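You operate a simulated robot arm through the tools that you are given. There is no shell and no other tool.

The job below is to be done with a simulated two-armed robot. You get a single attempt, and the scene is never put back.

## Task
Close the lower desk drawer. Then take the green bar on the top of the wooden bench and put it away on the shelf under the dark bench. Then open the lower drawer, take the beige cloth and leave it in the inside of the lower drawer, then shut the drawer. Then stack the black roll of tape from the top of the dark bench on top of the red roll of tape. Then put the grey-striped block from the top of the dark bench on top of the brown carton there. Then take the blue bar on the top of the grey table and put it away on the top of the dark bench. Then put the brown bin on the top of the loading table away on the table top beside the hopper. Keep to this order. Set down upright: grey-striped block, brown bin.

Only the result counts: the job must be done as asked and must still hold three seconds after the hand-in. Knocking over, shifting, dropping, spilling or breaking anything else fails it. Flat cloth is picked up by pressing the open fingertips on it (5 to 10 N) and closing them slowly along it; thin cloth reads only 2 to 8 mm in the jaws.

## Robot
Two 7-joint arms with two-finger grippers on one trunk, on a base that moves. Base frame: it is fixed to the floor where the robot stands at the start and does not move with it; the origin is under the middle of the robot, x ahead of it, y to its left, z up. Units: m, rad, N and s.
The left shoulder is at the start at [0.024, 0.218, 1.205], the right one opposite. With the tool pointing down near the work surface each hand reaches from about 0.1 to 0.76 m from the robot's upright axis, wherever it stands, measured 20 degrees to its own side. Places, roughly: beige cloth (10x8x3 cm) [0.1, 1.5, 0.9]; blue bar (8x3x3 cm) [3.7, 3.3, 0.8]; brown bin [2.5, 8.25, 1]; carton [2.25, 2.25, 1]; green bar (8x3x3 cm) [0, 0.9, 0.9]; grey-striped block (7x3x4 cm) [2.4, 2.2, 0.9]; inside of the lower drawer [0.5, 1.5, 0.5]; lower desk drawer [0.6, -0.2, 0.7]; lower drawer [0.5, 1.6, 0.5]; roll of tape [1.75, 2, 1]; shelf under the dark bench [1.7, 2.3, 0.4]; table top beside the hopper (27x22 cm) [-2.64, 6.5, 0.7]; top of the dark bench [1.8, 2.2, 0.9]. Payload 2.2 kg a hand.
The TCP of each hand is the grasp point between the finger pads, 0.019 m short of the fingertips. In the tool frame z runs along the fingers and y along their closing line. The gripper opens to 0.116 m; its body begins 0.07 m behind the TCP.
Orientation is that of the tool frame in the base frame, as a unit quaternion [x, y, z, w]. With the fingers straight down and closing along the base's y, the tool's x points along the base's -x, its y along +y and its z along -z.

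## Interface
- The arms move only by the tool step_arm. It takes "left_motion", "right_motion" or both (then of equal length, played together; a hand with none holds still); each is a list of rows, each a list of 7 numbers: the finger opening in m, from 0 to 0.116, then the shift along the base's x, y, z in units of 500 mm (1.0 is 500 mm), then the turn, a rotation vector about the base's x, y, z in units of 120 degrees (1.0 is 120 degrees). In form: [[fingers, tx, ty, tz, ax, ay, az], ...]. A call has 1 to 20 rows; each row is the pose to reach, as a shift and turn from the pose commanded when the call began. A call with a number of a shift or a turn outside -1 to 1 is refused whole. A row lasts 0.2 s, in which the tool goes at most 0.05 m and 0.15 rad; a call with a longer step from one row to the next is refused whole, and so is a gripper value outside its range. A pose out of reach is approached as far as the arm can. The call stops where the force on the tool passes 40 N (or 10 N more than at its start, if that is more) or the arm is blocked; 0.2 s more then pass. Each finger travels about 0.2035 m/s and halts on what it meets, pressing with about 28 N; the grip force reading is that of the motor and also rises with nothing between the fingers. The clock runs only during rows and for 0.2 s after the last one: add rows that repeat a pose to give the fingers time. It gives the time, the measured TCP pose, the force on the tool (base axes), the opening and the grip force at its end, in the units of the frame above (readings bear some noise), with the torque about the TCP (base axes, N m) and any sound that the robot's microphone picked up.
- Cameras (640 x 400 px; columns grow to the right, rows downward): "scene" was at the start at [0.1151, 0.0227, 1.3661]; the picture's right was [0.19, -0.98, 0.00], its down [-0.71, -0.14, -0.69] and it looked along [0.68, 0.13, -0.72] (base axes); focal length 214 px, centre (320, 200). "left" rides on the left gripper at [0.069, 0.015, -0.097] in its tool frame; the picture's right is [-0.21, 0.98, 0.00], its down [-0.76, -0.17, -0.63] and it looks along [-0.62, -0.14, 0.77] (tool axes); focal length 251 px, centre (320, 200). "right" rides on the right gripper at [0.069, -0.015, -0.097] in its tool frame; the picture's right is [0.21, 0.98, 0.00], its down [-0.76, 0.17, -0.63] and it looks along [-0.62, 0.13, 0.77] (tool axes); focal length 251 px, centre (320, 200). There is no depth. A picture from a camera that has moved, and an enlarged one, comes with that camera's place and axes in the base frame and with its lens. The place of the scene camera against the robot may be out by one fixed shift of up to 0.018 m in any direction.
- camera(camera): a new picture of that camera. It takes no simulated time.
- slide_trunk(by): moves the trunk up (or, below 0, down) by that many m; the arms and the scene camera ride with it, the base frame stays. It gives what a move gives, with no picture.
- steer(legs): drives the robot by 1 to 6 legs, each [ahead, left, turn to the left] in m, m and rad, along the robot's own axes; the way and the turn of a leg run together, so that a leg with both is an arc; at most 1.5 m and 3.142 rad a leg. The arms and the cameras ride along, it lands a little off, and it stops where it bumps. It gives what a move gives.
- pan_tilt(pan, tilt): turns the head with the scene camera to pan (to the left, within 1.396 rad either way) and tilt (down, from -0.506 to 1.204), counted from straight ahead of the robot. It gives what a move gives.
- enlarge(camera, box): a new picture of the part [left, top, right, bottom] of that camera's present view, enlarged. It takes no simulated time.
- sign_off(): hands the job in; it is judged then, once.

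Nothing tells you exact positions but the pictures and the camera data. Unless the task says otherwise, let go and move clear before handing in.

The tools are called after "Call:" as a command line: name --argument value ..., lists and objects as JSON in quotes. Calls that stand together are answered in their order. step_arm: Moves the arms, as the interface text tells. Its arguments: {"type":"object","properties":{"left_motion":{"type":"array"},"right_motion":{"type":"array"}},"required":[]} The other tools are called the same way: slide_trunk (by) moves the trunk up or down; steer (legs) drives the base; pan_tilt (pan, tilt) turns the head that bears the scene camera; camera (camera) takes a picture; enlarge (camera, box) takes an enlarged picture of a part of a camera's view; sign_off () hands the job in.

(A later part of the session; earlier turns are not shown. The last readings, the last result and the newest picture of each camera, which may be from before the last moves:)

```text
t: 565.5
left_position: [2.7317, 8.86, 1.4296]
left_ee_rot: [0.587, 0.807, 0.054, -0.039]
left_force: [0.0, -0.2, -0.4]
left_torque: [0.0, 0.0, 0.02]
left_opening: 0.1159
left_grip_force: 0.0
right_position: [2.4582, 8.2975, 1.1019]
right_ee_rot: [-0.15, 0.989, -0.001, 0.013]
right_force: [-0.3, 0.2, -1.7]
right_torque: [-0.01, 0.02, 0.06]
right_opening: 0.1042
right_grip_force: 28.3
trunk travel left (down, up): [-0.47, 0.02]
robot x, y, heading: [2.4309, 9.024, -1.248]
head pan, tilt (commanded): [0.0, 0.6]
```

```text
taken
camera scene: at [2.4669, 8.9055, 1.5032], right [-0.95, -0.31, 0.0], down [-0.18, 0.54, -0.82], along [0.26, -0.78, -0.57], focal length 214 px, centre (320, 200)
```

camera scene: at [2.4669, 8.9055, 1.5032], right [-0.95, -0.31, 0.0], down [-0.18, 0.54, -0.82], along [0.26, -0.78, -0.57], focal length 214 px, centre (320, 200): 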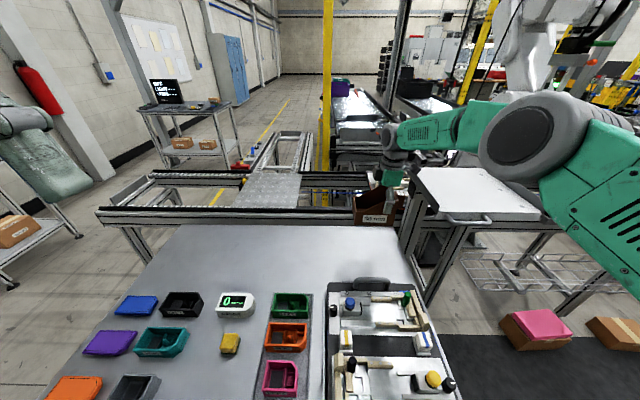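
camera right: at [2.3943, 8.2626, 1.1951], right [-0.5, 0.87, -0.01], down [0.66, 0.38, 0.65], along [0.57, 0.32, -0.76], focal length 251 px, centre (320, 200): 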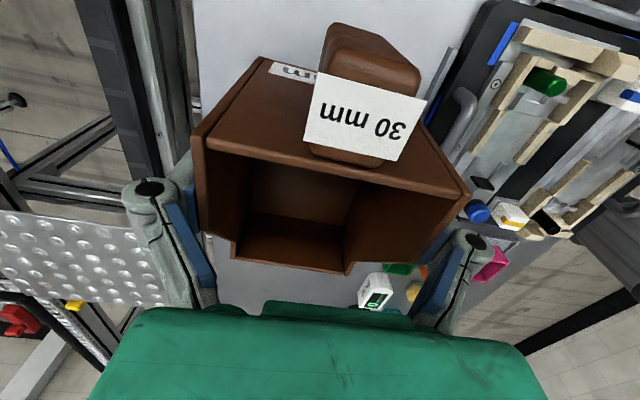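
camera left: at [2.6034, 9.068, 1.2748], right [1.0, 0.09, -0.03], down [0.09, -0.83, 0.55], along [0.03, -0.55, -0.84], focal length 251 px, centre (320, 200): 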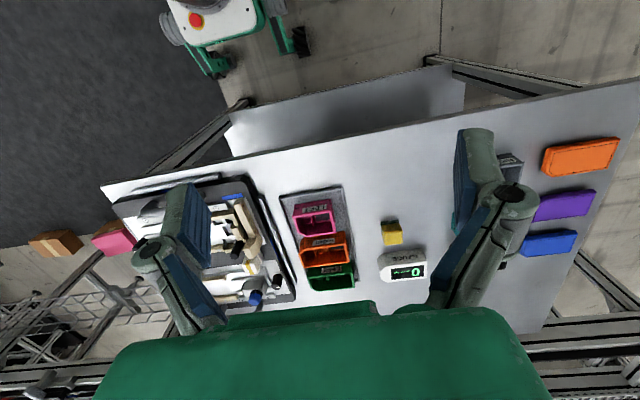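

The bin is up and level. I draw it back and up a little over the fixtures, then reverse away from the table and lower the trunk.

Call:
step_arm --right_motion '[[0.06, -0.01, 0.03, 0.06, 0, 0, 0], [0.06, -0.035, 0.1, 0.1, 0, 0, 0], [0.06, -0.06, 0.19, 0.13, 0, 0, 0], [0.06, -0.095, 0.285, 0.16, 0, 0, 0], [0.06, -0.095, 0.285, 0.16, 0, 0, 0]]'

Call:
steer --legs '[[-0.28, 0, 0], [-0.28, 0, 0]]'

Call:
slide_trunk --by -0.35

Call:
camera --camera "right"

Call:
camera --camera "scene"

```text
refused: row 4 steps farther than a row can; nothing moved
```

```text
t: 569.2
left_position: [2.5498, 9.4125, 1.4292]
left_ee_rot: [0.586, 0.807, 0.055, -0.04]
left_force: [0.6, 0.3, -0.8]
left_torque: [-0.01, -0.01, -0.02]
left_opening: 0.1162
left_grip_force: 0.1
right_position: [2.2764, 8.8498, 1.101]
right_ee_rot: [-0.15, 0.989, 0.001, 0.013]
right_force: [0.2, -0.3, -1.3]
right_torque: [-0.03, 0.0, 0.0]
right_opening: 0.1042
right_grip_force: 28.0
trunk travel left (down, up): [-0.47, 0.02]
robot x, y, heading: [2.2485, 9.5832, -1.249]
head pan, tilt (commanded): [0.0, 0.6]
```

```text
t: 571.1
left_position: [2.5484, 9.4204, 1.2273]
left_ee_rot: [0.587, 0.807, 0.057, -0.041]
left_force: [0.9, -0.4, 0.4]
left_torque: [0.05, 0.0, 0.0]
left_opening: 0.1157
left_grip_force: 0.1
right_position: [2.2762, 8.8511, 0.9194]
right_ee_rot: [-0.149, 0.989, -0.014, 0.017]
right_force: [-1.3, 5.2, 18.2]
right_torque: [-0.45, 0.14, -0.08]
right_opening: 0.1045
right_grip_force: 27.8
trunk travel left (down, up): [-0.27, 0.22]
robot x, y, heading: [2.2498, 9.5798, -1.25]
head pan, tilt (commanded): [0.0, 0.6]
stopped: the force on the tool passed its limit at 55 N (the readings are from after the stop); the commanded pose is now the measured one
```

```text
taken
camera right: at [2.2108, 8.8191, 1.0131], right [-0.49, 0.87, -0.04], down [0.65, 0.4, 0.65], along [0.58, 0.29, -0.76], focal length 251 px, centre (320, 200)
```

right: 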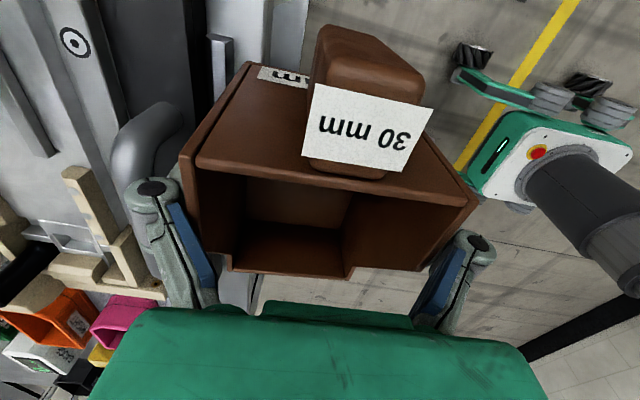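

```text
taken
camera scene: at [2.2855, 9.4635, 1.3031], right [-0.95, -0.31, 0.0], down [-0.18, 0.54, -0.82], along [0.26, -0.78, -0.57], focal length 214 px, centre (320, 200)
```

scene: 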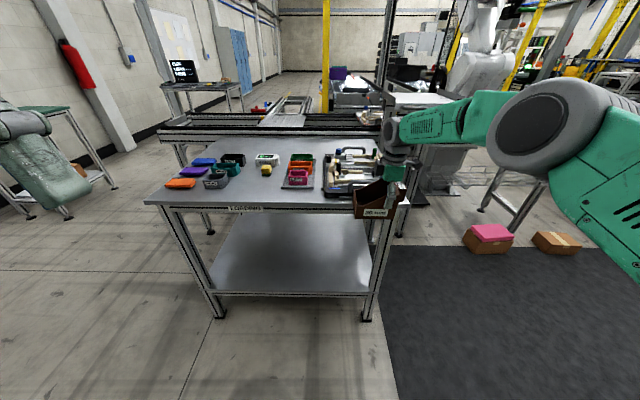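

My arm move was refused but the drive went through, and on lowering the bin touched the fixture's near handle. I raise the trunk at once and inspect.

Call:
slide_trunk --by 0.12

Call:
camera --camera "right"

Call:
enlarge --camera "scene" --box '[140, 120, 420, 260]'

```text
t: 572.6
left_position: [2.5475, 9.4203, 1.3473]
left_ee_rot: [0.587, 0.807, 0.059, -0.043]
left_force: [0.6, -0.5, -0.2]
left_torque: [0.01, -0.01, 0.0]
left_opening: 0.1161
left_grip_force: 0.2
right_position: [2.2747, 8.8512, 1.0359]
right_ee_rot: [-0.15, 0.988, -0.012, 0.016]
right_force: [0.4, 0.4, -0.9]
right_torque: [-0.02, 0.0, 0.04]
right_opening: 0.104
right_grip_force: 28.4
trunk travel left (down, up): [-0.39, 0.1]
robot x, y, heading: [2.2491, 9.5779, -1.25]
head pan, tilt (commanded): [0.0, 0.6]
```

```text
taken
camera right: at [2.2101, 8.8176, 1.1287], right [-0.49, 0.87, -0.03], down [0.65, 0.39, 0.65], along [0.58, 0.3, -0.76], focal length 251 px, centre (320, 200)
```

right: 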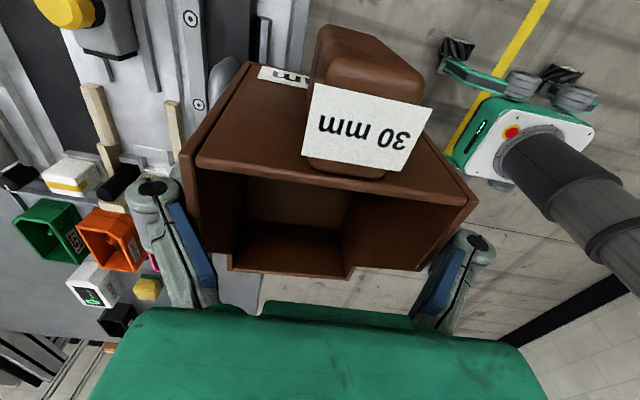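

```text
2.29 times, centred on (280, 190) of scene
camera zoom: at [2.2852, 9.4589, 1.4232], right [-0.95, -0.31, 0.0], down [-0.18, 0.54, -0.82], along [0.26, -0.78, -0.57], focal length 490 px, centre (411, 223)
```

zoom: 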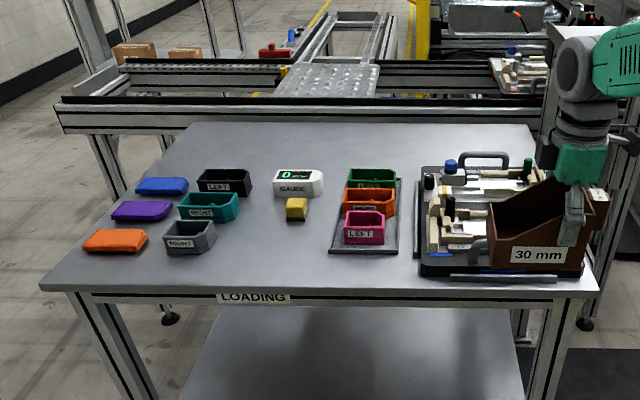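

The fixture plate looks undisturbed and the bin is still firmly held. I back off further before lowering.

Call:
steer --legs '[[-0.3, 0, 0]]'

Call:
camera --camera "scene"

Call:
enlarge --camera "scene" --box '[280, 120, 440, 240]'

```text
t: 574.6
left_position: [2.4541, 9.7044, 1.348]
left_ee_rot: [0.583, 0.809, 0.059, -0.044]
left_force: [-0.7, -0.1, -0.4]
left_torque: [-0.01, 0.02, -0.01]
left_opening: 0.1161
left_grip_force: 0.0
right_position: [2.187, 9.1333, 1.0351]
right_ee_rot: [-0.156, 0.988, -0.011, 0.016]
right_force: [-0.1, -0.8, -0.9]
right_torque: [-0.01, 0.0, 0.01]
right_opening: 0.1037
right_grip_force: 28.7
trunk travel left (down, up): [-0.39, 0.1]
robot x, y, heading: [2.1537, 9.8644, -1.244]
head pan, tilt (commanded): [0.0, 0.6]
```

```text
taken
camera scene: at [2.192, 9.7416, 1.4232], right [-0.95, -0.32, 0.0], down [-0.18, 0.54, -0.82], along [0.27, -0.78, -0.57], focal length 214 px, centre (320, 200)
```

scene: 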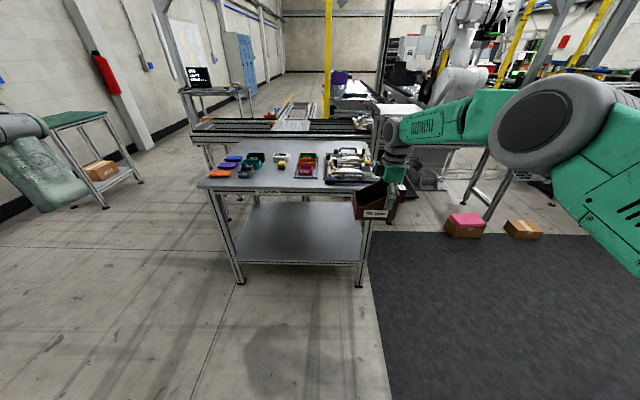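

```text
3.33 times, centred on (360, 180) of scene
camera zoom: at [2.192, 9.7416, 1.4232], right [-0.95, -0.32, 0.0], down [-0.18, 0.54, -0.82], along [0.27, -0.78, -0.57], focal length 715 px, centre (187, 267)
```

zoom: 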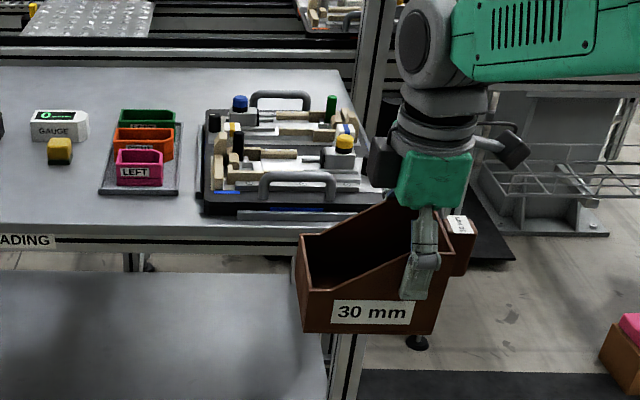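

The bin hangs level and clear of the table. I draw it in toward me, then lower the trunk for the drive.

Call:
step_arm --right_motion '[[0.06, -0.0236, 0.0694, 0, 0, 0, 0], [0.06, -0.0472, 0.1389, 0, 0, 0, 0], [0.06, -0.0709, 0.2083, 0, 0, 0, 0], [0.06, -0.0945, 0.2777, 0, 0, 0, 0], [0.06, -0.1181, 0.3472, 0, 0, 0, 0], [0.06, -0.1417, 0.4166, 0, 0, 0, 0]]'

Call:
slide_trunk --by -0.3

Call:
camera --camera "right"

Call:
steer --legs '[[0, 0, -0.5], [0, 0, -0.55], [0, 0, -0.5]]'

Call:
pan_tilt --pan 0.2 --tilt 0.3

Call:
camera --camera "scene"

```text
t: 576.0
left_position: [2.4516, 9.7107, 1.347]
left_ee_rot: [0.583, 0.809, 0.059, -0.044]
left_force: [-0.1, 0.2, -0.1]
left_torque: [-0.03, 0.0, -0.01]
left_opening: 0.116
left_grip_force: 0.0
right_position: [2.114, 9.3467, 1.0407]
right_ee_rot: [-0.155, 0.988, -0.015, 0.017]
right_force: [-0.6, 0.9, -1.3]
right_torque: [-0.02, -0.01, 0.0]
right_opening: 0.1036
right_grip_force: 28.0
trunk travel left (down, up): [-0.39, 0.1]
robot x, y, heading: [2.1516, 9.8653, -1.245]
head pan, tilt (commanded): [0.0, 0.6]
```

```text
t: 579.0
left_position: [2.4506, 9.7091, 1.047]
left_ee_rot: [0.583, 0.809, 0.059, -0.045]
left_force: [0.2, -0.3, 0.2]
left_torque: [-0.02, 0.01, 0.01]
left_opening: 0.1158
left_grip_force: 0.1
right_position: [2.1157, 9.346, 0.7403]
right_ee_rot: [-0.156, 0.988, -0.013, 0.015]
right_force: [-0.3, -0.3, -1.0]
right_torque: [0.02, 0.02, 0.02]
right_opening: 0.104
right_grip_force: 27.8
trunk travel left (down, up): [-0.09, 0.4]
robot x, y, heading: [2.1494, 9.8668, -1.24]
head pan, tilt (commanded): [0.0, 0.6]
```

```text
taken
camera right: at [2.0505, 9.3128, 0.8331], right [-0.5, 0.86, -0.04], down [0.65, 0.4, 0.65], along [0.57, 0.3, -0.76], focal length 251 px, centre (320, 200)
```

right: 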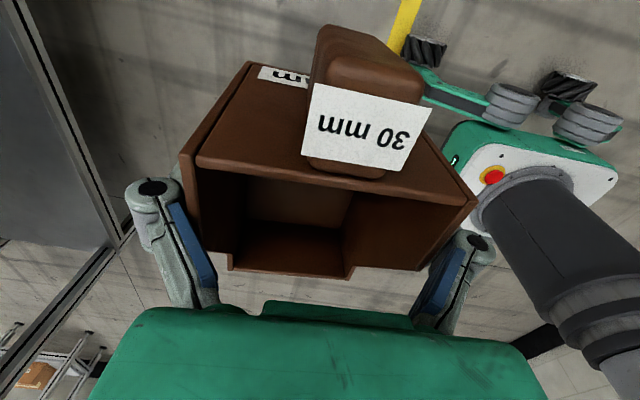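

```text
t: 583.8
left_position: [2.0073, 9.5638, 1.0472]
left_ee_rot: [0.983, 0.17, 0.074, 0.01]
left_force: [0.5, 0.6, -0.3]
left_torque: [0.02, 0.03, 0.02]
left_opening: 0.1161
left_grip_force: 0.0
right_position: [1.6358, 9.8917, 0.7392]
right_ee_rot: [0.581, 0.814, -0.021, 0.002]
right_force: [0.5, 0.0, -1.9]
right_torque: [-0.01, -0.02, 0.03]
right_opening: 0.104
right_grip_force: 27.8
trunk travel left (down, up): [-0.09, 0.4]
robot x, y, heading: [2.1584, 9.8657, -2.795]
head pan, tilt (commanded): [0.0, 0.6]
```

```text
t: 584.6
left_position: [2.0088, 9.5647, 1.0475]
left_ee_rot: [0.983, 0.17, 0.075, 0.009]
left_force: [0.3, -0.1, -0.5]
left_torque: [0.01, 0.0, 0.0]
left_opening: 0.116
left_grip_force: 0.1
right_position: [1.6359, 9.894, 0.7409]
right_ee_rot: [0.581, 0.813, -0.023, 0.002]
right_force: [-0.2, 0.2, -2.1]
right_torque: [0.02, -0.01, 0.01]
right_opening: 0.104
right_grip_force: 28.5
trunk travel left (down, up): [-0.09, 0.4]
robot x, y, heading: [2.1556, 9.8638, -2.789]
head pan, tilt (commanded): [0.201, 0.3]
```

```text
taken
camera scene: at [2.0285, 9.8039, 1.1509], right [-0.52, 0.85, 0.0], down [0.26, 0.16, -0.95], along [-0.81, -0.5, -0.3], focal length 214 px, centre (320, 200)
```

scene: 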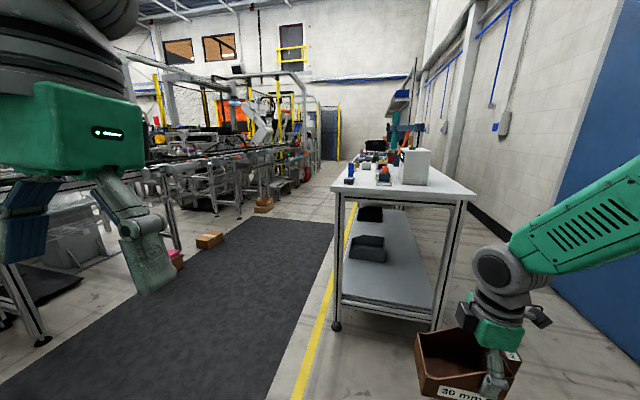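

The way west passes between a table on the right and the line on the left, over a thin floor mat. I move diagonally left to the aisle's middle, then west.

Call:
steer --legs '[[0.2, 0.4, -0.033], [0.5, 0.38, 0]]'

Call:
camera --camera "scene"

Call:
camera --camera "right"

```text
t: 590.5
left_position: [1.5956, 8.6022, 1.0498]
left_ee_rot: [0.984, 0.163, 0.076, 0.019]
left_force: [-0.3, 0.2, -0.7]
left_torque: [-0.02, -0.03, -0.02]
left_opening: 0.1159
left_grip_force: 0.0
right_position: [1.2312, 8.9342, 0.7371]
right_ee_rot: [0.588, 0.809, -0.026, 0.009]
right_force: [0.0, 0.0, -1.4]
right_torque: [0.02, -0.04, -0.01]
right_opening: 0.1041
right_grip_force: 28.0
trunk travel left (down, up): [-0.09, 0.4]
robot x, y, heading: [1.7532, 8.8844, -2.811]
head pan, tilt (commanded): [0.201, 0.3]
```

```text
taken
camera scene: at [1.62, 8.8429, 1.1511], right [-0.51, 0.86, -0.01], down [0.26, 0.14, -0.95], along [-0.82, -0.49, -0.3], focal length 214 px, centre (320, 200)
```

scene: 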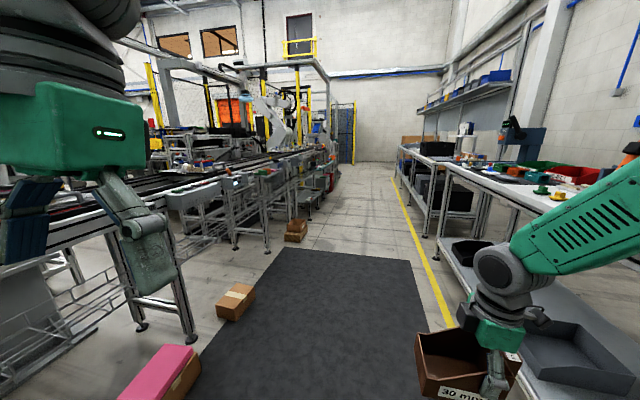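

```text
taken
camera right: at [1.1983, 9.0007, 0.8292], right [0.86, 0.5, -0.04], down [0.4, -0.63, 0.66], along [0.31, -0.59, -0.75], focal length 251 px, centre (320, 200)
```

right: 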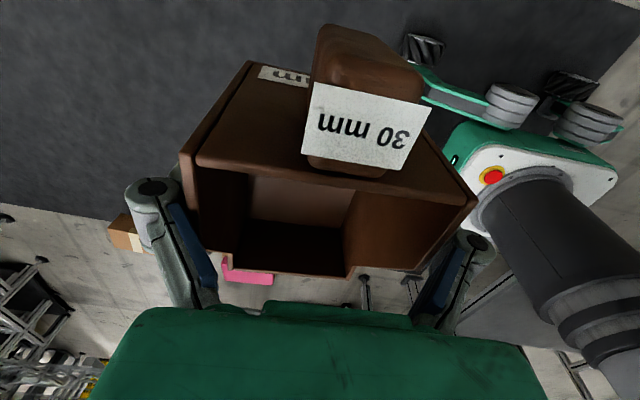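

The mat is no obstacle. I continue west along the aisle.

Call:
steer --legs '[[1.4, 0, -0.012], [1.3, 0, 0]]'

Call:
pan_tilt --pan 0.4 --tilt 0.3

Call:
camera --camera "scene"

Call:
pan_tilt --pan -0.1 --tilt 0.3

Call:
camera --camera "scene"

```text
t: 603.6
left_position: [-0.9585, 7.7458, 1.0452]
left_ee_rot: [0.984, 0.159, 0.077, 0.011]
left_force: [-0.2, 0.1, 0.2]
left_torque: [0.0, -0.02, 0.0]
left_opening: 0.1161
left_grip_force: 0.0
right_position: [-1.3214, 8.0844, 0.7411]
right_ee_rot: [0.591, 0.806, -0.022, 0.002]
right_force: [0.3, -0.3, -1.4]
right_torque: [0.01, 0.0, -0.01]
right_opening: 0.1038
right_grip_force: 27.9
trunk travel left (down, up): [-0.09, 0.4]
robot x, y, heading: [-0.8037, 8.0443, -2.816]
head pan, tilt (commanded): [0.201, 0.3]
```

```text
t: 604.3
left_position: [-0.957, 7.7481, 1.0471]
left_ee_rot: [0.984, 0.16, 0.078, 0.011]
left_force: [0.3, 0.1, 0.6]
left_torque: [0.0, -0.02, 0.02]
left_opening: 0.1159
left_grip_force: 0.0
right_position: [-1.3203, 8.085, 0.7426]
right_ee_rot: [0.591, 0.806, -0.024, 0.001]
right_force: [-0.1, 0.1, -1.6]
right_torque: [0.02, -0.02, -0.01]
right_opening: 0.104
right_grip_force: 27.9
trunk travel left (down, up): [-0.09, 0.4]
robot x, y, heading: [-0.807, 8.0435, -2.812]
head pan, tilt (commanded): [0.4, 0.3]
```

```text
taken
camera scene: at [-0.9229, 7.9708, 1.1509], right [-0.66, 0.75, 0.0], down [0.22, 0.2, -0.95], along [-0.71, -0.63, -0.3], focal length 214 px, centre (320, 200)
```

scene: 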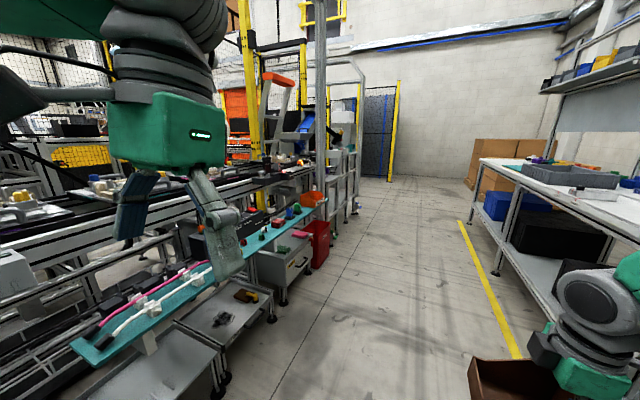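

```text
t: 605.3
left_position: [-0.9578, 7.7482, 1.0456]
left_ee_rot: [0.984, 0.159, 0.079, 0.011]
left_force: [0.8, 1.1, 0.3]
left_torque: [0.0, -0.02, 0.01]
left_opening: 0.1161
left_grip_force: 0.0
right_position: [-1.3199, 8.0843, 0.7418]
right_ee_rot: [0.591, 0.806, -0.022, 0.001]
right_force: [0.6, 0.9, -1.5]
right_torque: [0.03, 0.03, 0.0]
right_opening: 0.104
right_grip_force: 27.5
trunk travel left (down, up): [-0.09, 0.4]
robot x, y, heading: [-0.8057, 8.0427, -2.814]
head pan, tilt (commanded): [-0.099, 0.3]
```

```text
taken
camera scene: at [-0.9441, 8.0117, 1.151], right [-0.23, 0.97, 0.0], down [0.29, 0.07, -0.95], along [-0.93, -0.22, -0.3], focal length 214 px, centre (320, 200)
```

scene: 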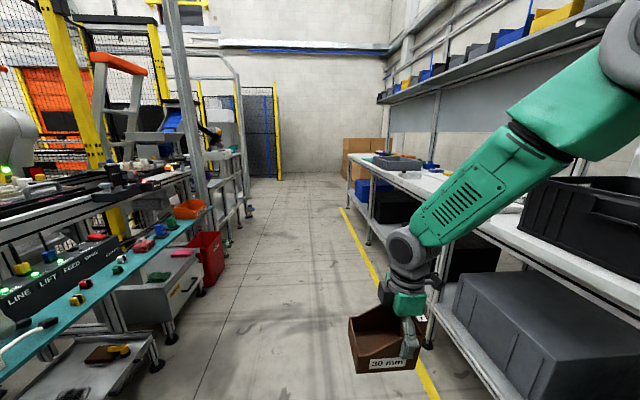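

Let me zoom toward where the hopper table should be, ahead-left of me.

Call:
enlarge --camera "scene" --box '[130, 90, 310, 260]'

Call:
steer --legs '[[0.9, 0, -0.01]]'

Call:
pan_tilt --pan 0.5 --tilt 0.3

Call:
camera --camera "scene"

Call:
pan_tilt --pan 0.1 --tilt 0.3

Call:
camera --camera "scene"

```text
2.35 times, centred on (220, 175) of scene
camera zoom: at [-0.9441, 8.0117, 1.151], right [-0.23, 0.97, 0.0], down [0.29, 0.07, -0.95], along [-0.93, -0.22, -0.3], focal length 505 px, centre (555, 259)
```

zoom: 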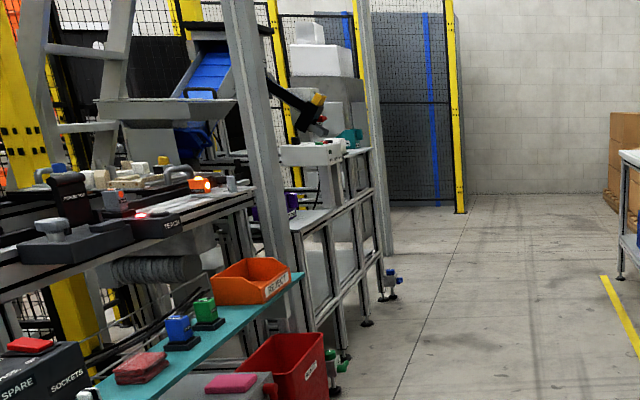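

```text
t: 610.0
left_position: [-1.7996, 7.4418, 1.0447]
left_ee_rot: [0.982, 0.174, 0.078, 0.01]
left_force: [0.2, 0.9, 0.4]
left_torque: [0.0, 0.0, 0.0]
left_opening: 0.1162
left_grip_force: 0.0
right_position: [-2.1737, 7.769, 0.7419]
right_ee_rot: [0.578, 0.815, -0.024, 0.001]
right_force: [-0.1, 0.1, -1.4]
right_torque: [0.0, 0.02, 0.02]
right_opening: 0.1037
right_grip_force: 27.9
trunk travel left (down, up): [-0.09, 0.4]
robot x, y, heading: [-1.6602, 7.7417, -2.784]
head pan, tilt (commanded): [-0.099, 0.3]
```

```text
t: 611.0
left_position: [-1.7979, 7.442, 1.0447]
left_ee_rot: [0.982, 0.173, 0.079, 0.009]
left_force: [1.0, 0.0, -0.6]
left_torque: [-0.02, 0.05, -0.01]
left_opening: 0.1161
left_grip_force: 0.1
right_position: [-2.1706, 7.7695, 0.7411]
right_ee_rot: [0.578, 0.815, -0.025, 0.001]
right_force: [0.3, -0.2, -1.3]
right_torque: [0.02, -0.01, -0.02]
right_opening: 0.1038
right_grip_force: 28.0
trunk travel left (down, up): [-0.09, 0.4]
robot x, y, heading: [-1.6608, 7.74, -2.785]
head pan, tilt (commanded): [0.499, 0.3]
```

```text
taken
camera scene: at [-1.7647, 7.6588, 1.151], right [-0.75, 0.66, 0.0], down [0.2, 0.22, -0.95], along [-0.63, -0.72, -0.3], focal length 214 px, centre (320, 200)
```

scene: 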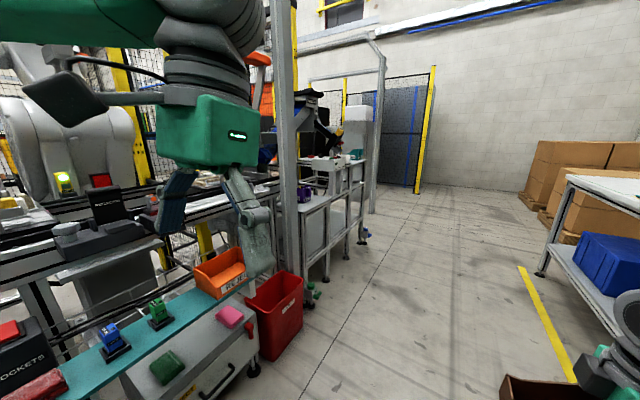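

```text
t: 611.9
left_position: [-1.797, 7.4426, 1.0458]
left_ee_rot: [0.982, 0.173, 0.08, 0.01]
left_force: [-0.3, -0.9, 0.3]
left_torque: [-0.01, -0.02, 0.01]
left_opening: 0.1161
left_grip_force: 0.1
right_position: [-2.172, 7.7691, 0.744]
right_ee_rot: [0.579, 0.815, -0.024, 0.001]
right_force: [0.3, 0.0, -1.6]
right_torque: [0.02, 0.0, -0.02]
right_opening: 0.1039
right_grip_force: 28.5
trunk travel left (down, up): [-0.09, 0.4]
robot x, y, heading: [-1.6561, 7.7396, -2.783]
head pan, tilt (commanded): [0.099, 0.3]
```

```text
taken
camera scene: at [-1.7873, 7.6881, 1.1509], right [-0.44, 0.9, 0.0], down [0.27, 0.13, -0.95], along [-0.86, -0.42, -0.3], focal length 214 px, centre (320, 200)
```

scene: 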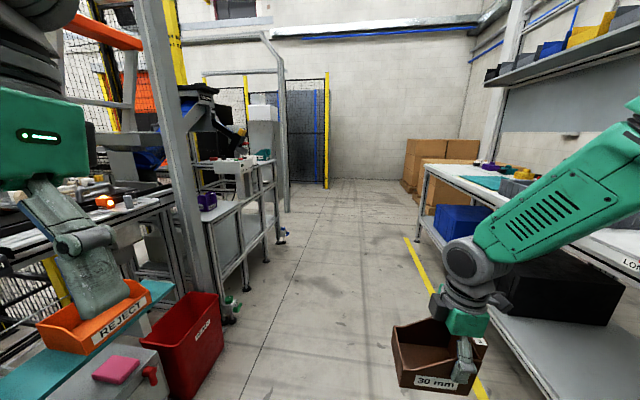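

I can see a small grey table top next to the machine with the blue chute. I zoom in on it.

Call:
enlarge --camera "scene" --box '[130, 80, 330, 300]'

Call:
enlarge --camera "scene" --box '[170, 130, 290, 260]'

```text
1.82 times, centred on (230, 190) of scene
camera zoom: at [-1.7873, 7.6881, 1.1509], right [-0.44, 0.9, 0.0], down [0.27, 0.13, -0.95], along [-0.86, -0.42, -0.3], focal length 390 px, centre (484, 218)
```

zoom: 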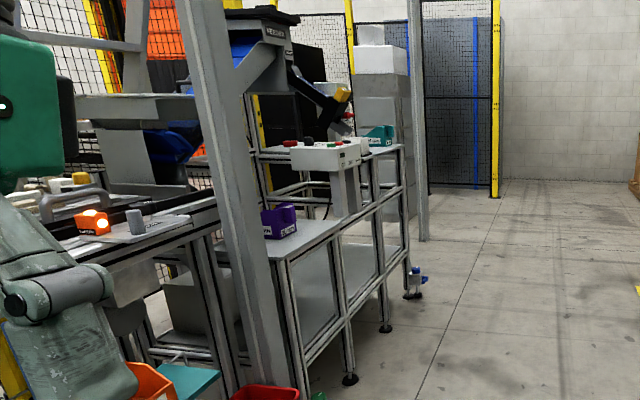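

```text
3.08 times, centred on (230, 195) of scene
camera zoom: at [-1.7873, 7.6881, 1.1509], right [-0.44, 0.9, 0.0], down [0.27, 0.13, -0.95], along [-0.86, -0.42, -0.3], focal length 660 px, centre (597, 215)
```

zoom: 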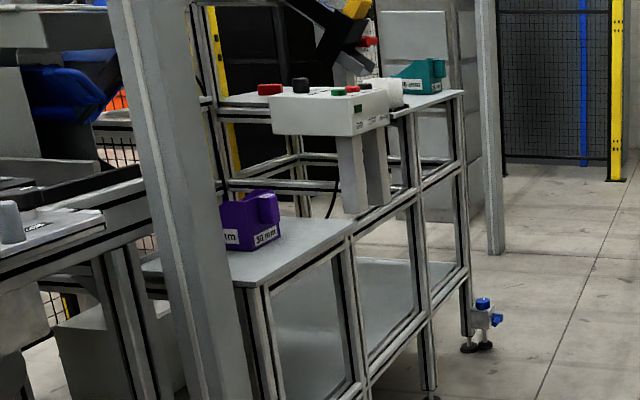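

The lower grey top with a purple bin on it matches the "table top beside the hopper". I drive on about a metre, then turn left to face it from the aisle.

Call:
steer --legs '[[1.0, 0.0, -0.04]]'

Call:
pan_tilt --pan 0.9 --tilt 0.45

Call:
camera --camera "scene"

Call:
pan_tilt --pan 1.35 --tilt 0.45

Call:
camera --camera "scene"

```text
t: 617.1
left_position: [-2.7563, 7.1098, 1.0437]
left_ee_rot: [0.984, 0.159, 0.079, 0.011]
left_force: [-0.7, -0.1, -0.1]
left_torque: [-0.02, -0.02, 0.06]
left_opening: 0.1156
left_grip_force: 0.1
right_position: [-3.1209, 7.4458, 0.7415]
right_ee_rot: [0.591, 0.806, -0.023, 0.0]
right_force: [0.0, -0.3, -2.0]
right_torque: [0.04, -0.01, -0.01]
right_opening: 0.1035
right_grip_force: 27.8
trunk travel left (down, up): [-0.09, 0.4]
robot x, y, heading: [-2.6041, 7.4047, -2.819]
head pan, tilt (commanded): [0.099, 0.3]
```

```text
t: 618.2
left_position: [-2.755, 7.1091, 1.0451]
left_ee_rot: [0.984, 0.158, 0.08, 0.01]
left_force: [0.3, 0.3, -0.8]
left_torque: [0.01, -0.01, 0.01]
left_opening: 0.116
left_grip_force: 0.0
right_position: [-3.1191, 7.4483, 0.7442]
right_ee_rot: [0.591, 0.806, -0.025, 0.0]
right_force: [0.4, -0.3, -1.1]
right_torque: [0.04, 0.0, 0.03]
right_opening: 0.1035
right_grip_force: 28.2
trunk travel left (down, up): [-0.09, 0.4]
robot x, y, heading: [-2.6078, 7.3984, -2.819]
head pan, tilt (commanded): [0.901, 0.45]
```

```text
taken
camera scene: at [-2.685, 7.307, 1.1371], right [-0.94, 0.34, 0.0], down [0.15, 0.41, -0.9], along [-0.3, -0.85, -0.44], focal length 214 px, centre (320, 200)
```

scene: 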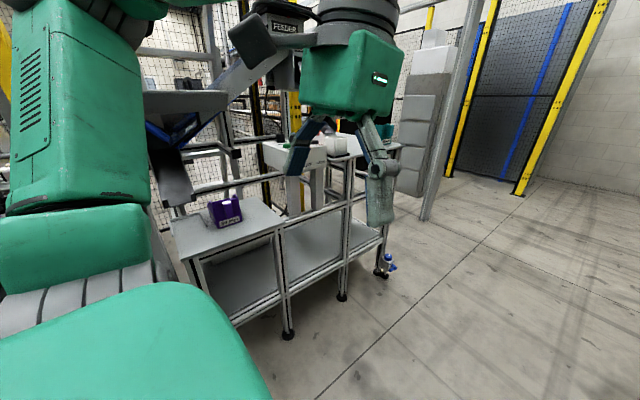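

```text
t: 619.1
left_position: [-2.7565, 7.109, 1.0441]
left_ee_rot: [0.984, 0.159, 0.081, 0.011]
left_force: [0.0, 0.4, -0.3]
left_torque: [0.01, 0.0, 0.01]
left_opening: 0.116
left_grip_force: 0.2
right_position: [-3.1186, 7.4471, 0.7443]
right_ee_rot: [0.591, 0.806, -0.024, 0.0]
right_force: [0.1, -0.6, -2.1]
right_torque: [0.0, -0.01, 0.01]
right_opening: 0.1037
right_grip_force: 28.5
trunk travel left (down, up): [-0.09, 0.4]
robot x, y, heading: [-2.6115, 7.4039, -2.815]
head pan, tilt (commanded): [1.349, 0.45]
```

```text
taken
camera scene: at [-2.6444, 7.302, 1.1372], right [-0.99, -0.1, 0.0], down [-0.04, 0.43, -0.9], along [0.09, -0.89, -0.44], focal length 214 px, centre (320, 200)
```

scene: 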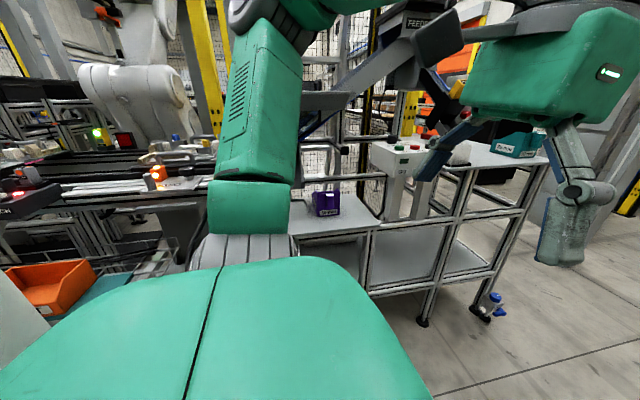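

The small top carries a purple bin, leaving limited free room. I turn left to face it squarely and look from above.

Call:
steer --legs '[[0, 0, 0.8], [0, 0, 0.76]]'

Call:
slide_trunk --by 0.2

Call:
steer --legs '[[0, 0, 0]]'

Call:
pan_tilt --pan -0.15 --tilt 0.75

Call:
camera --camera "scene"

Call:
enlarge --camera "scene" --box '[220, 80, 440, 240]'

Call:
camera --camera "left"

```text
t: 623.6
left_position: [-2.3169, 7.2507, 1.0446]
left_ee_rot: [0.59, 0.803, 0.065, -0.05]
left_force: [0.4, 0.3, -0.2]
left_torque: [0.01, -0.01, -0.04]
left_opening: 0.1161
left_grip_force: 0.1
right_position: [-2.6598, 6.8929, 0.7431]
right_ee_rot: [-0.145, 0.989, -0.018, 0.017]
right_force: [-0.3, -0.3, -2.0]
right_torque: [-0.02, 0.0, 0.01]
right_opening: 0.1038
right_grip_force: 27.9
trunk travel left (down, up): [-0.09, 0.4]
robot x, y, heading: [-2.6051, 7.3995, -1.256]
head pan, tilt (commanded): [1.349, 0.45]
```

```text
t: 625.8
left_position: [-2.3161, 7.2519, 1.2432]
left_ee_rot: [0.59, 0.803, 0.067, -0.051]
left_force: [0.1, -0.6, 0.5]
left_torque: [0.01, 0.02, -0.02]
left_opening: 0.1158
left_grip_force: 0.0
right_position: [-2.6592, 6.8935, 0.945]
right_ee_rot: [-0.144, 0.989, -0.018, 0.018]
right_force: [-0.1, -0.2, -2.5]
right_torque: [-0.02, 0.03, 0.01]
right_opening: 0.1038
right_grip_force: 27.8
trunk travel left (down, up): [-0.29, 0.2]
robot x, y, heading: [-2.606, 7.4052, -1.262]
head pan, tilt (commanded): [1.349, 0.45]
```

```text
t: 626.5
left_position: [-2.3165, 7.252, 1.2442]
left_ee_rot: [0.59, 0.803, 0.066, -0.052]
left_force: [-0.3, 0.2, 0.2]
left_torque: [0.0, 0.04, 0.01]
left_opening: 0.1158
left_grip_force: 0.1
right_position: [-2.6606, 6.8938, 0.9445]
right_ee_rot: [-0.145, 0.989, -0.019, 0.018]
right_force: [-0.7, -0.3, -1.3]
right_torque: [-0.02, 0.04, -0.02]
right_opening: 0.1036
right_grip_force: 27.4
trunk travel left (down, up): [-0.29, 0.2]
robot x, y, heading: [-2.6071, 7.4042, -1.263]
head pan, tilt (commanded): [1.349, 0.45]
```

```text
t: 628.1
left_position: [-2.3169, 7.2545, 1.2432]
left_ee_rot: [0.59, 0.803, 0.067, -0.053]
left_force: [0.1, -0.3, -0.1]
left_torque: [-0.04, -0.02, -0.03]
left_opening: 0.1161
left_grip_force: 0.2
right_position: [-2.6611, 6.895, 0.9444]
right_ee_rot: [-0.145, 0.989, -0.021, 0.018]
right_force: [-0.1, 0.6, -1.3]
right_torque: [-0.01, 0.01, -0.02]
right_opening: 0.1036
right_grip_force: 28.2
trunk travel left (down, up): [-0.29, 0.2]
robot x, y, heading: [-2.6089, 7.4044, -1.262]
head pan, tilt (commanded): [-0.15, 0.75]
```

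```text
taken
camera scene: at [-2.5873, 7.286, 1.3106], right [-0.99, -0.16, 0.0], down [-0.11, 0.68, -0.73], along [0.12, -0.72, -0.68], focal length 214 px, centre (320, 200)
```

scene: 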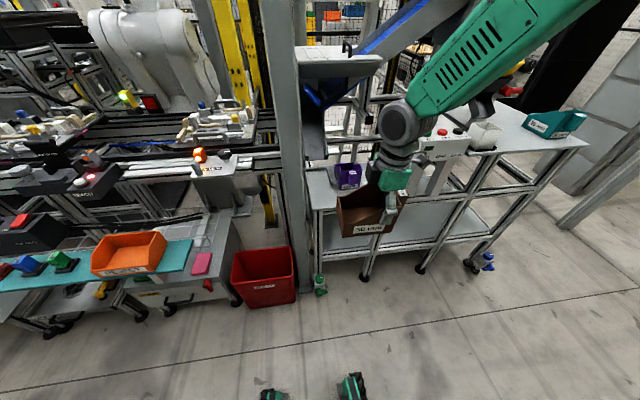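

```text
2.50 times, centred on (330, 160) of scene
camera zoom: at [-2.5873, 7.286, 1.3106], right [-0.99, -0.16, 0.0], down [-0.11, 0.68, -0.73], along [0.12, -0.72, -0.68], focal length 536 px, centre (295, 300)
```

zoom: 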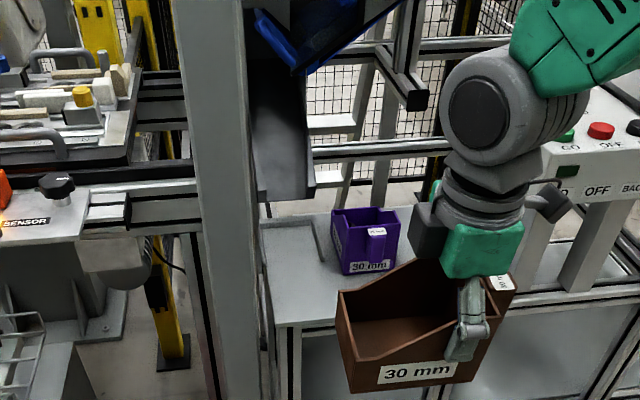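

```text
taken
camera left: at [-2.3236, 7.3075, 1.3506], right [1.0, 0.09, 0.01], down [0.07, -0.87, 0.49], along [0.05, -0.49, -0.87], focal length 251 px, centre (320, 200)
```

left: 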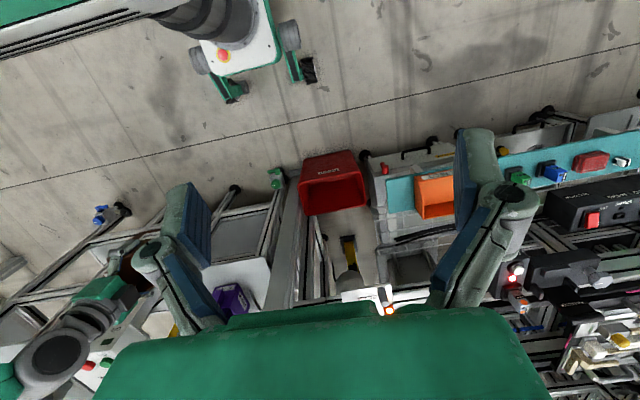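

I move the brown bin aside to the right and bring the left hand's camera over the small top for a clear plan view.

Call:
step_arm --left_motion '[[0.116, 0, 0, 0, 0, 0, 0], [0.116, 0, 0, 0, 0, 0, 0], [0.116, -0.0729, -0.0425, 0, 0, 0, 0], [0.116, -0.1458, -0.085, 0, 0, 0, 0], [0.116, -0.2186, -0.1275, -0.01, 0, 0, 0], [0.116, -0.2915, -0.17, -0.02, 0, 0, 0], [0.116, -0.3644, -0.2125, -0.03, 0, 0, 0], [0.116, -0.4373, -0.255, -0.04, 0, 0, 0], [0.116, -0.5101, -0.2975, -0.05, 0, 0, 0], [0.116, -0.583, -0.34, -0.06, 0, 0, 0]]' --right_motion '[[0.06, -0.067, -0.022, 0.03, 0, 0, 0], [0.06, -0.133, -0.044, 0.06, 0, 0, 0], [0.06, -0.2, -0.066, 0.09, 0, 0, 0], [0.06, -0.266, -0.088, 0.12, 0, 0, 0], [0.06, -0.333, -0.109, 0.15, 0, 0, 0], [0.06, -0.399, -0.131, 0.18, 0, 0, 0], [0.06, -0.466, -0.153, 0.21, 0, 0, 0], [0.06, -0.532, -0.175, 0.24, 0, 0, 0], [0.06, -0.532, -0.175, 0.24, 0, 0, 0], [0.06, -0.532, -0.175, 0.24, 0, 0, 0]]'

Call:
camera --camera "left"

Call:
camera --camera "scene"

Call:
enlarge --camera "scene" --box '[260, 100, 440, 260]'

```text
t: 630.3
left_position: [-2.6116, 7.0781, 1.2193]
left_ee_rot: [0.589, 0.804, 0.064, -0.051]
left_force: [-0.2, 0.0, 0.1]
left_torque: [0.0, 0.0, 0.03]
left_opening: 0.1159
left_grip_force: 0.1
right_position: [-2.9258, 6.8069, 1.0639]
right_ee_rot: [-0.146, 0.989, -0.019, 0.019]
right_force: [-0.8, -0.4, -1.5]
right_torque: [0.0, -0.02, 0.04]
right_opening: 0.1037
right_grip_force: 28.3
trunk travel left (down, up): [-0.29, 0.2]
robot x, y, heading: [-2.608, 7.4048, -1.259]
head pan, tilt (commanded): [-0.15, 0.75]
```

```text
taken
camera left: at [-2.6189, 7.1334, 1.3263], right [1.0, 0.09, 0.01], down [0.07, -0.86, 0.5], along [0.05, -0.49, -0.87], focal length 251 px, centre (320, 200)
```

left: 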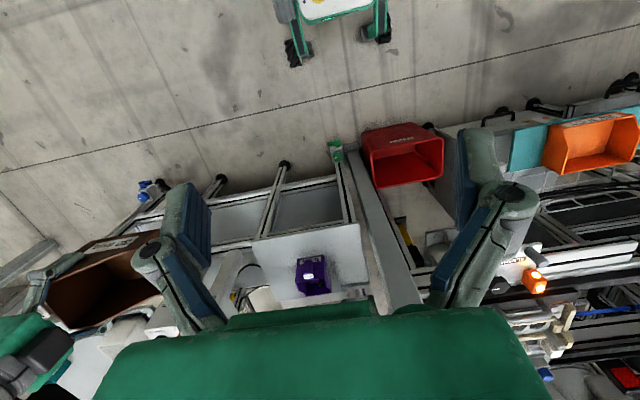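

```text
taken
camera scene: at [-2.6199, 7.2868, 1.3036], right [-0.99, 0.14, 0.0], down [0.11, 0.74, -0.67], along [-0.09, -0.66, -0.74], focal length 214 px, centre (320, 200)
```

scene: 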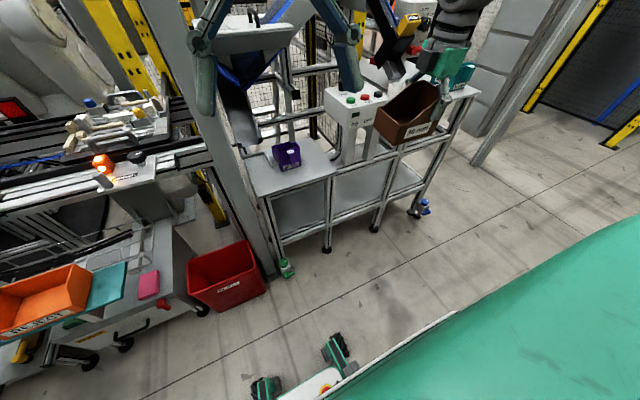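

```text
2.50 times, centred on (350, 180) of scene
camera zoom: at [-2.6199, 7.2868, 1.3036], right [-0.99, 0.14, 0.0], down [0.11, 0.74, -0.67], along [-0.09, -0.66, -0.74], focal length 536 px, centre (245, 250)
```

zoom: 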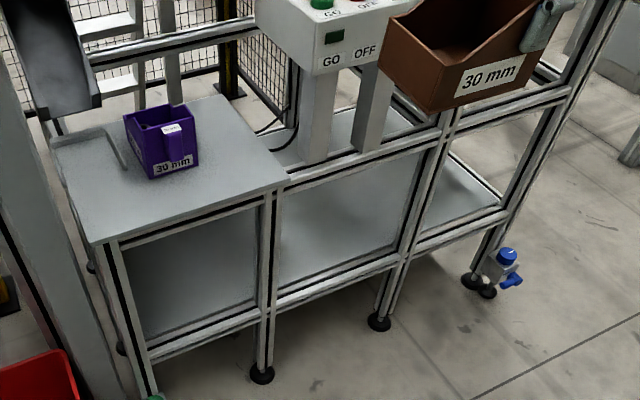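

The top spans roughly 34×30 cm with the purple bin at its back middle; there's room for the brown bin at the right front, lengthwise toward me. I put the left hand away, then turn the bin a quarter turn and bring it in front of me.

Call:
step_arm --left_motion '[[0.116, 0.0729, 0.0425, 0.01, 0, 0, 0], [0.116, 0.1458, 0.085, 0.02, 0, 0, 0], [0.116, 0.2186, 0.1275, 0.03, 0, 0, 0], [0.116, 0.2915, 0.17, 0.04, 0, 0, 0], [0.116, 0.3644, 0.2125, 0.05, 0, 0, 0], [0.116, 0.4373, 0.255, 0.06, 0, 0, 0], [0.116, 0.5101, 0.2975, 0.06, 0, 0, 0], [0.116, 0.583, 0.34, 0.06, 0, 0, 0]]'

Call:
step_arm --right_motion '[[0.06, 0.0472, 0.019, -0.011, 0.0026, 0.0004, -0.0672], [0.06, 0.0944, 0.038, -0.022, 0.0051, 0.0008, -0.1345], [0.06, 0.1415, 0.057, -0.033, 0.0077, 0.0012, -0.2017], [0.06, 0.1887, 0.076, -0.044, 0.0102, 0.0016, -0.269], [0.06, 0.2359, 0.095, -0.055, 0.0128, 0.002, -0.3362], [0.06, 0.2831, 0.114, -0.066, 0.0153, 0.0024, -0.4035], [0.06, 0.3303, 0.133, -0.077, 0.0179, 0.0028, -0.4707], [0.06, 0.3775, 0.152, -0.088, 0.0204, 0.0032, -0.538], [0.06, 0.4246, 0.171, -0.099, 0.023, 0.0036, -0.6052], [0.06, 0.4718, 0.19, -0.11, 0.0255, 0.004, -0.6725], [0.06, 0.519, 0.209, -0.12, 0.0281, 0.0044, -0.7397], [0.06, 0.519, 0.209, -0.12, 0.0281, 0.0044, -0.7397]]'

Call:
camera --camera "right"

Call:
camera --camera "scene"

```text
t: 632.1
left_position: [-2.3174, 7.2525, 1.2482]
left_ee_rot: [0.59, 0.803, 0.065, -0.049]
left_force: [0.2, 1.0, 0.1]
left_torque: [-0.01, 0.01, 0.02]
left_opening: 0.116
left_grip_force: 0.1
right_position: [-2.9239, 6.8085, 1.0647]
right_ee_rot: [-0.144, 0.989, -0.021, 0.018]
right_force: [-0.7, 0.5, -0.9]
right_torque: [0.01, 0.05, 0.01]
right_opening: 0.1039
right_grip_force: 27.8
trunk travel left (down, up): [-0.29, 0.2]
robot x, y, heading: [-2.6062, 7.4033, -1.266]
head pan, tilt (commanded): [-0.15, 0.75]
```

```text
t: 634.7
left_position: [-2.3169, 7.2528, 1.2475]
left_ee_rot: [0.59, 0.803, 0.066, -0.05]
left_force: [-0.8, -0.2, 0.8]
left_torque: [0.02, -0.01, 0.0]
left_opening: 0.116
left_grip_force: 0.1
right_position: [-2.667, 6.9151, 1.0057]
right_ee_rot: [0.59, 0.807, -0.001, -0.002]
right_force: [0.4, 0.4, -1.8]
right_torque: [0.05, 0.01, 0.01]
right_opening: 0.1039
right_grip_force: 28.1
trunk travel left (down, up): [-0.29, 0.2]
robot x, y, heading: [-2.6095, 7.4049, -1.263]
head pan, tilt (commanded): [-0.15, 0.75]
```

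```text
taken
camera right: at [-2.7019, 6.976, 1.1015], right [0.86, 0.5, 0.0], down [0.39, -0.67, 0.63], along [0.31, -0.55, -0.78], focal length 251 px, centre (320, 200)
```

right: 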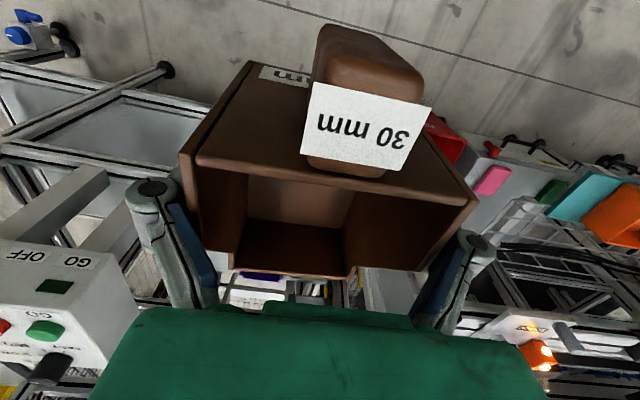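

```text
taken
camera scene: at [-2.5862, 7.2867, 1.3107], right [-0.99, -0.16, 0.0], down [-0.11, 0.67, -0.73], along [0.11, -0.72, -0.68], focal length 214 px, centre (320, 200)
```

scene: 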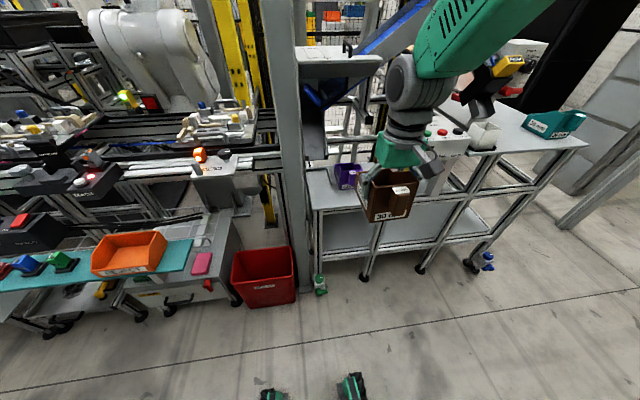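

Call:
enlarge --camera "scene" --box '[330, 120, 460, 240]'

Call:
camera --camera "left"

```text
3.33 times, centred on (395, 180) of scene
camera zoom: at [-2.5862, 7.2867, 1.3107], right [-0.99, -0.16, 0.0], down [-0.11, 0.67, -0.73], along [0.11, -0.72, -0.68], focal length 715 px, centre (70, 267)
```

zoom: 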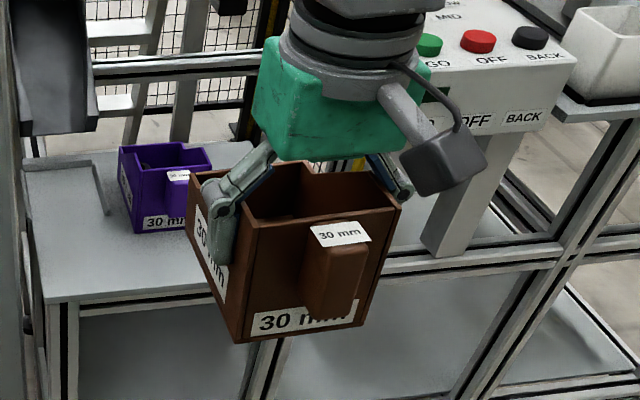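

```text
taken
camera left: at [-2.3248, 7.3069, 1.3551], right [1.0, 0.09, 0.01], down [0.07, -0.87, 0.5], along [0.05, -0.49, -0.87], focal length 251 px, centre (320, 200)
```

left: 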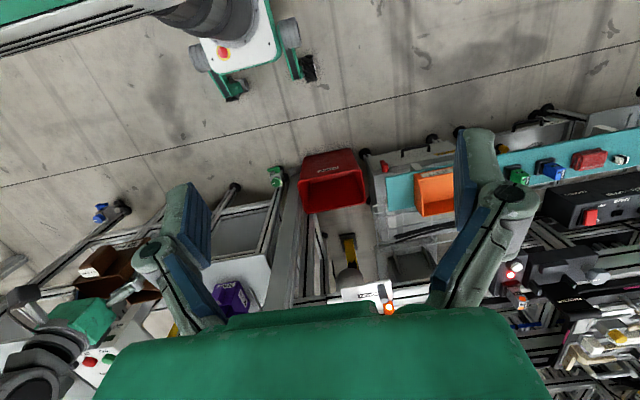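

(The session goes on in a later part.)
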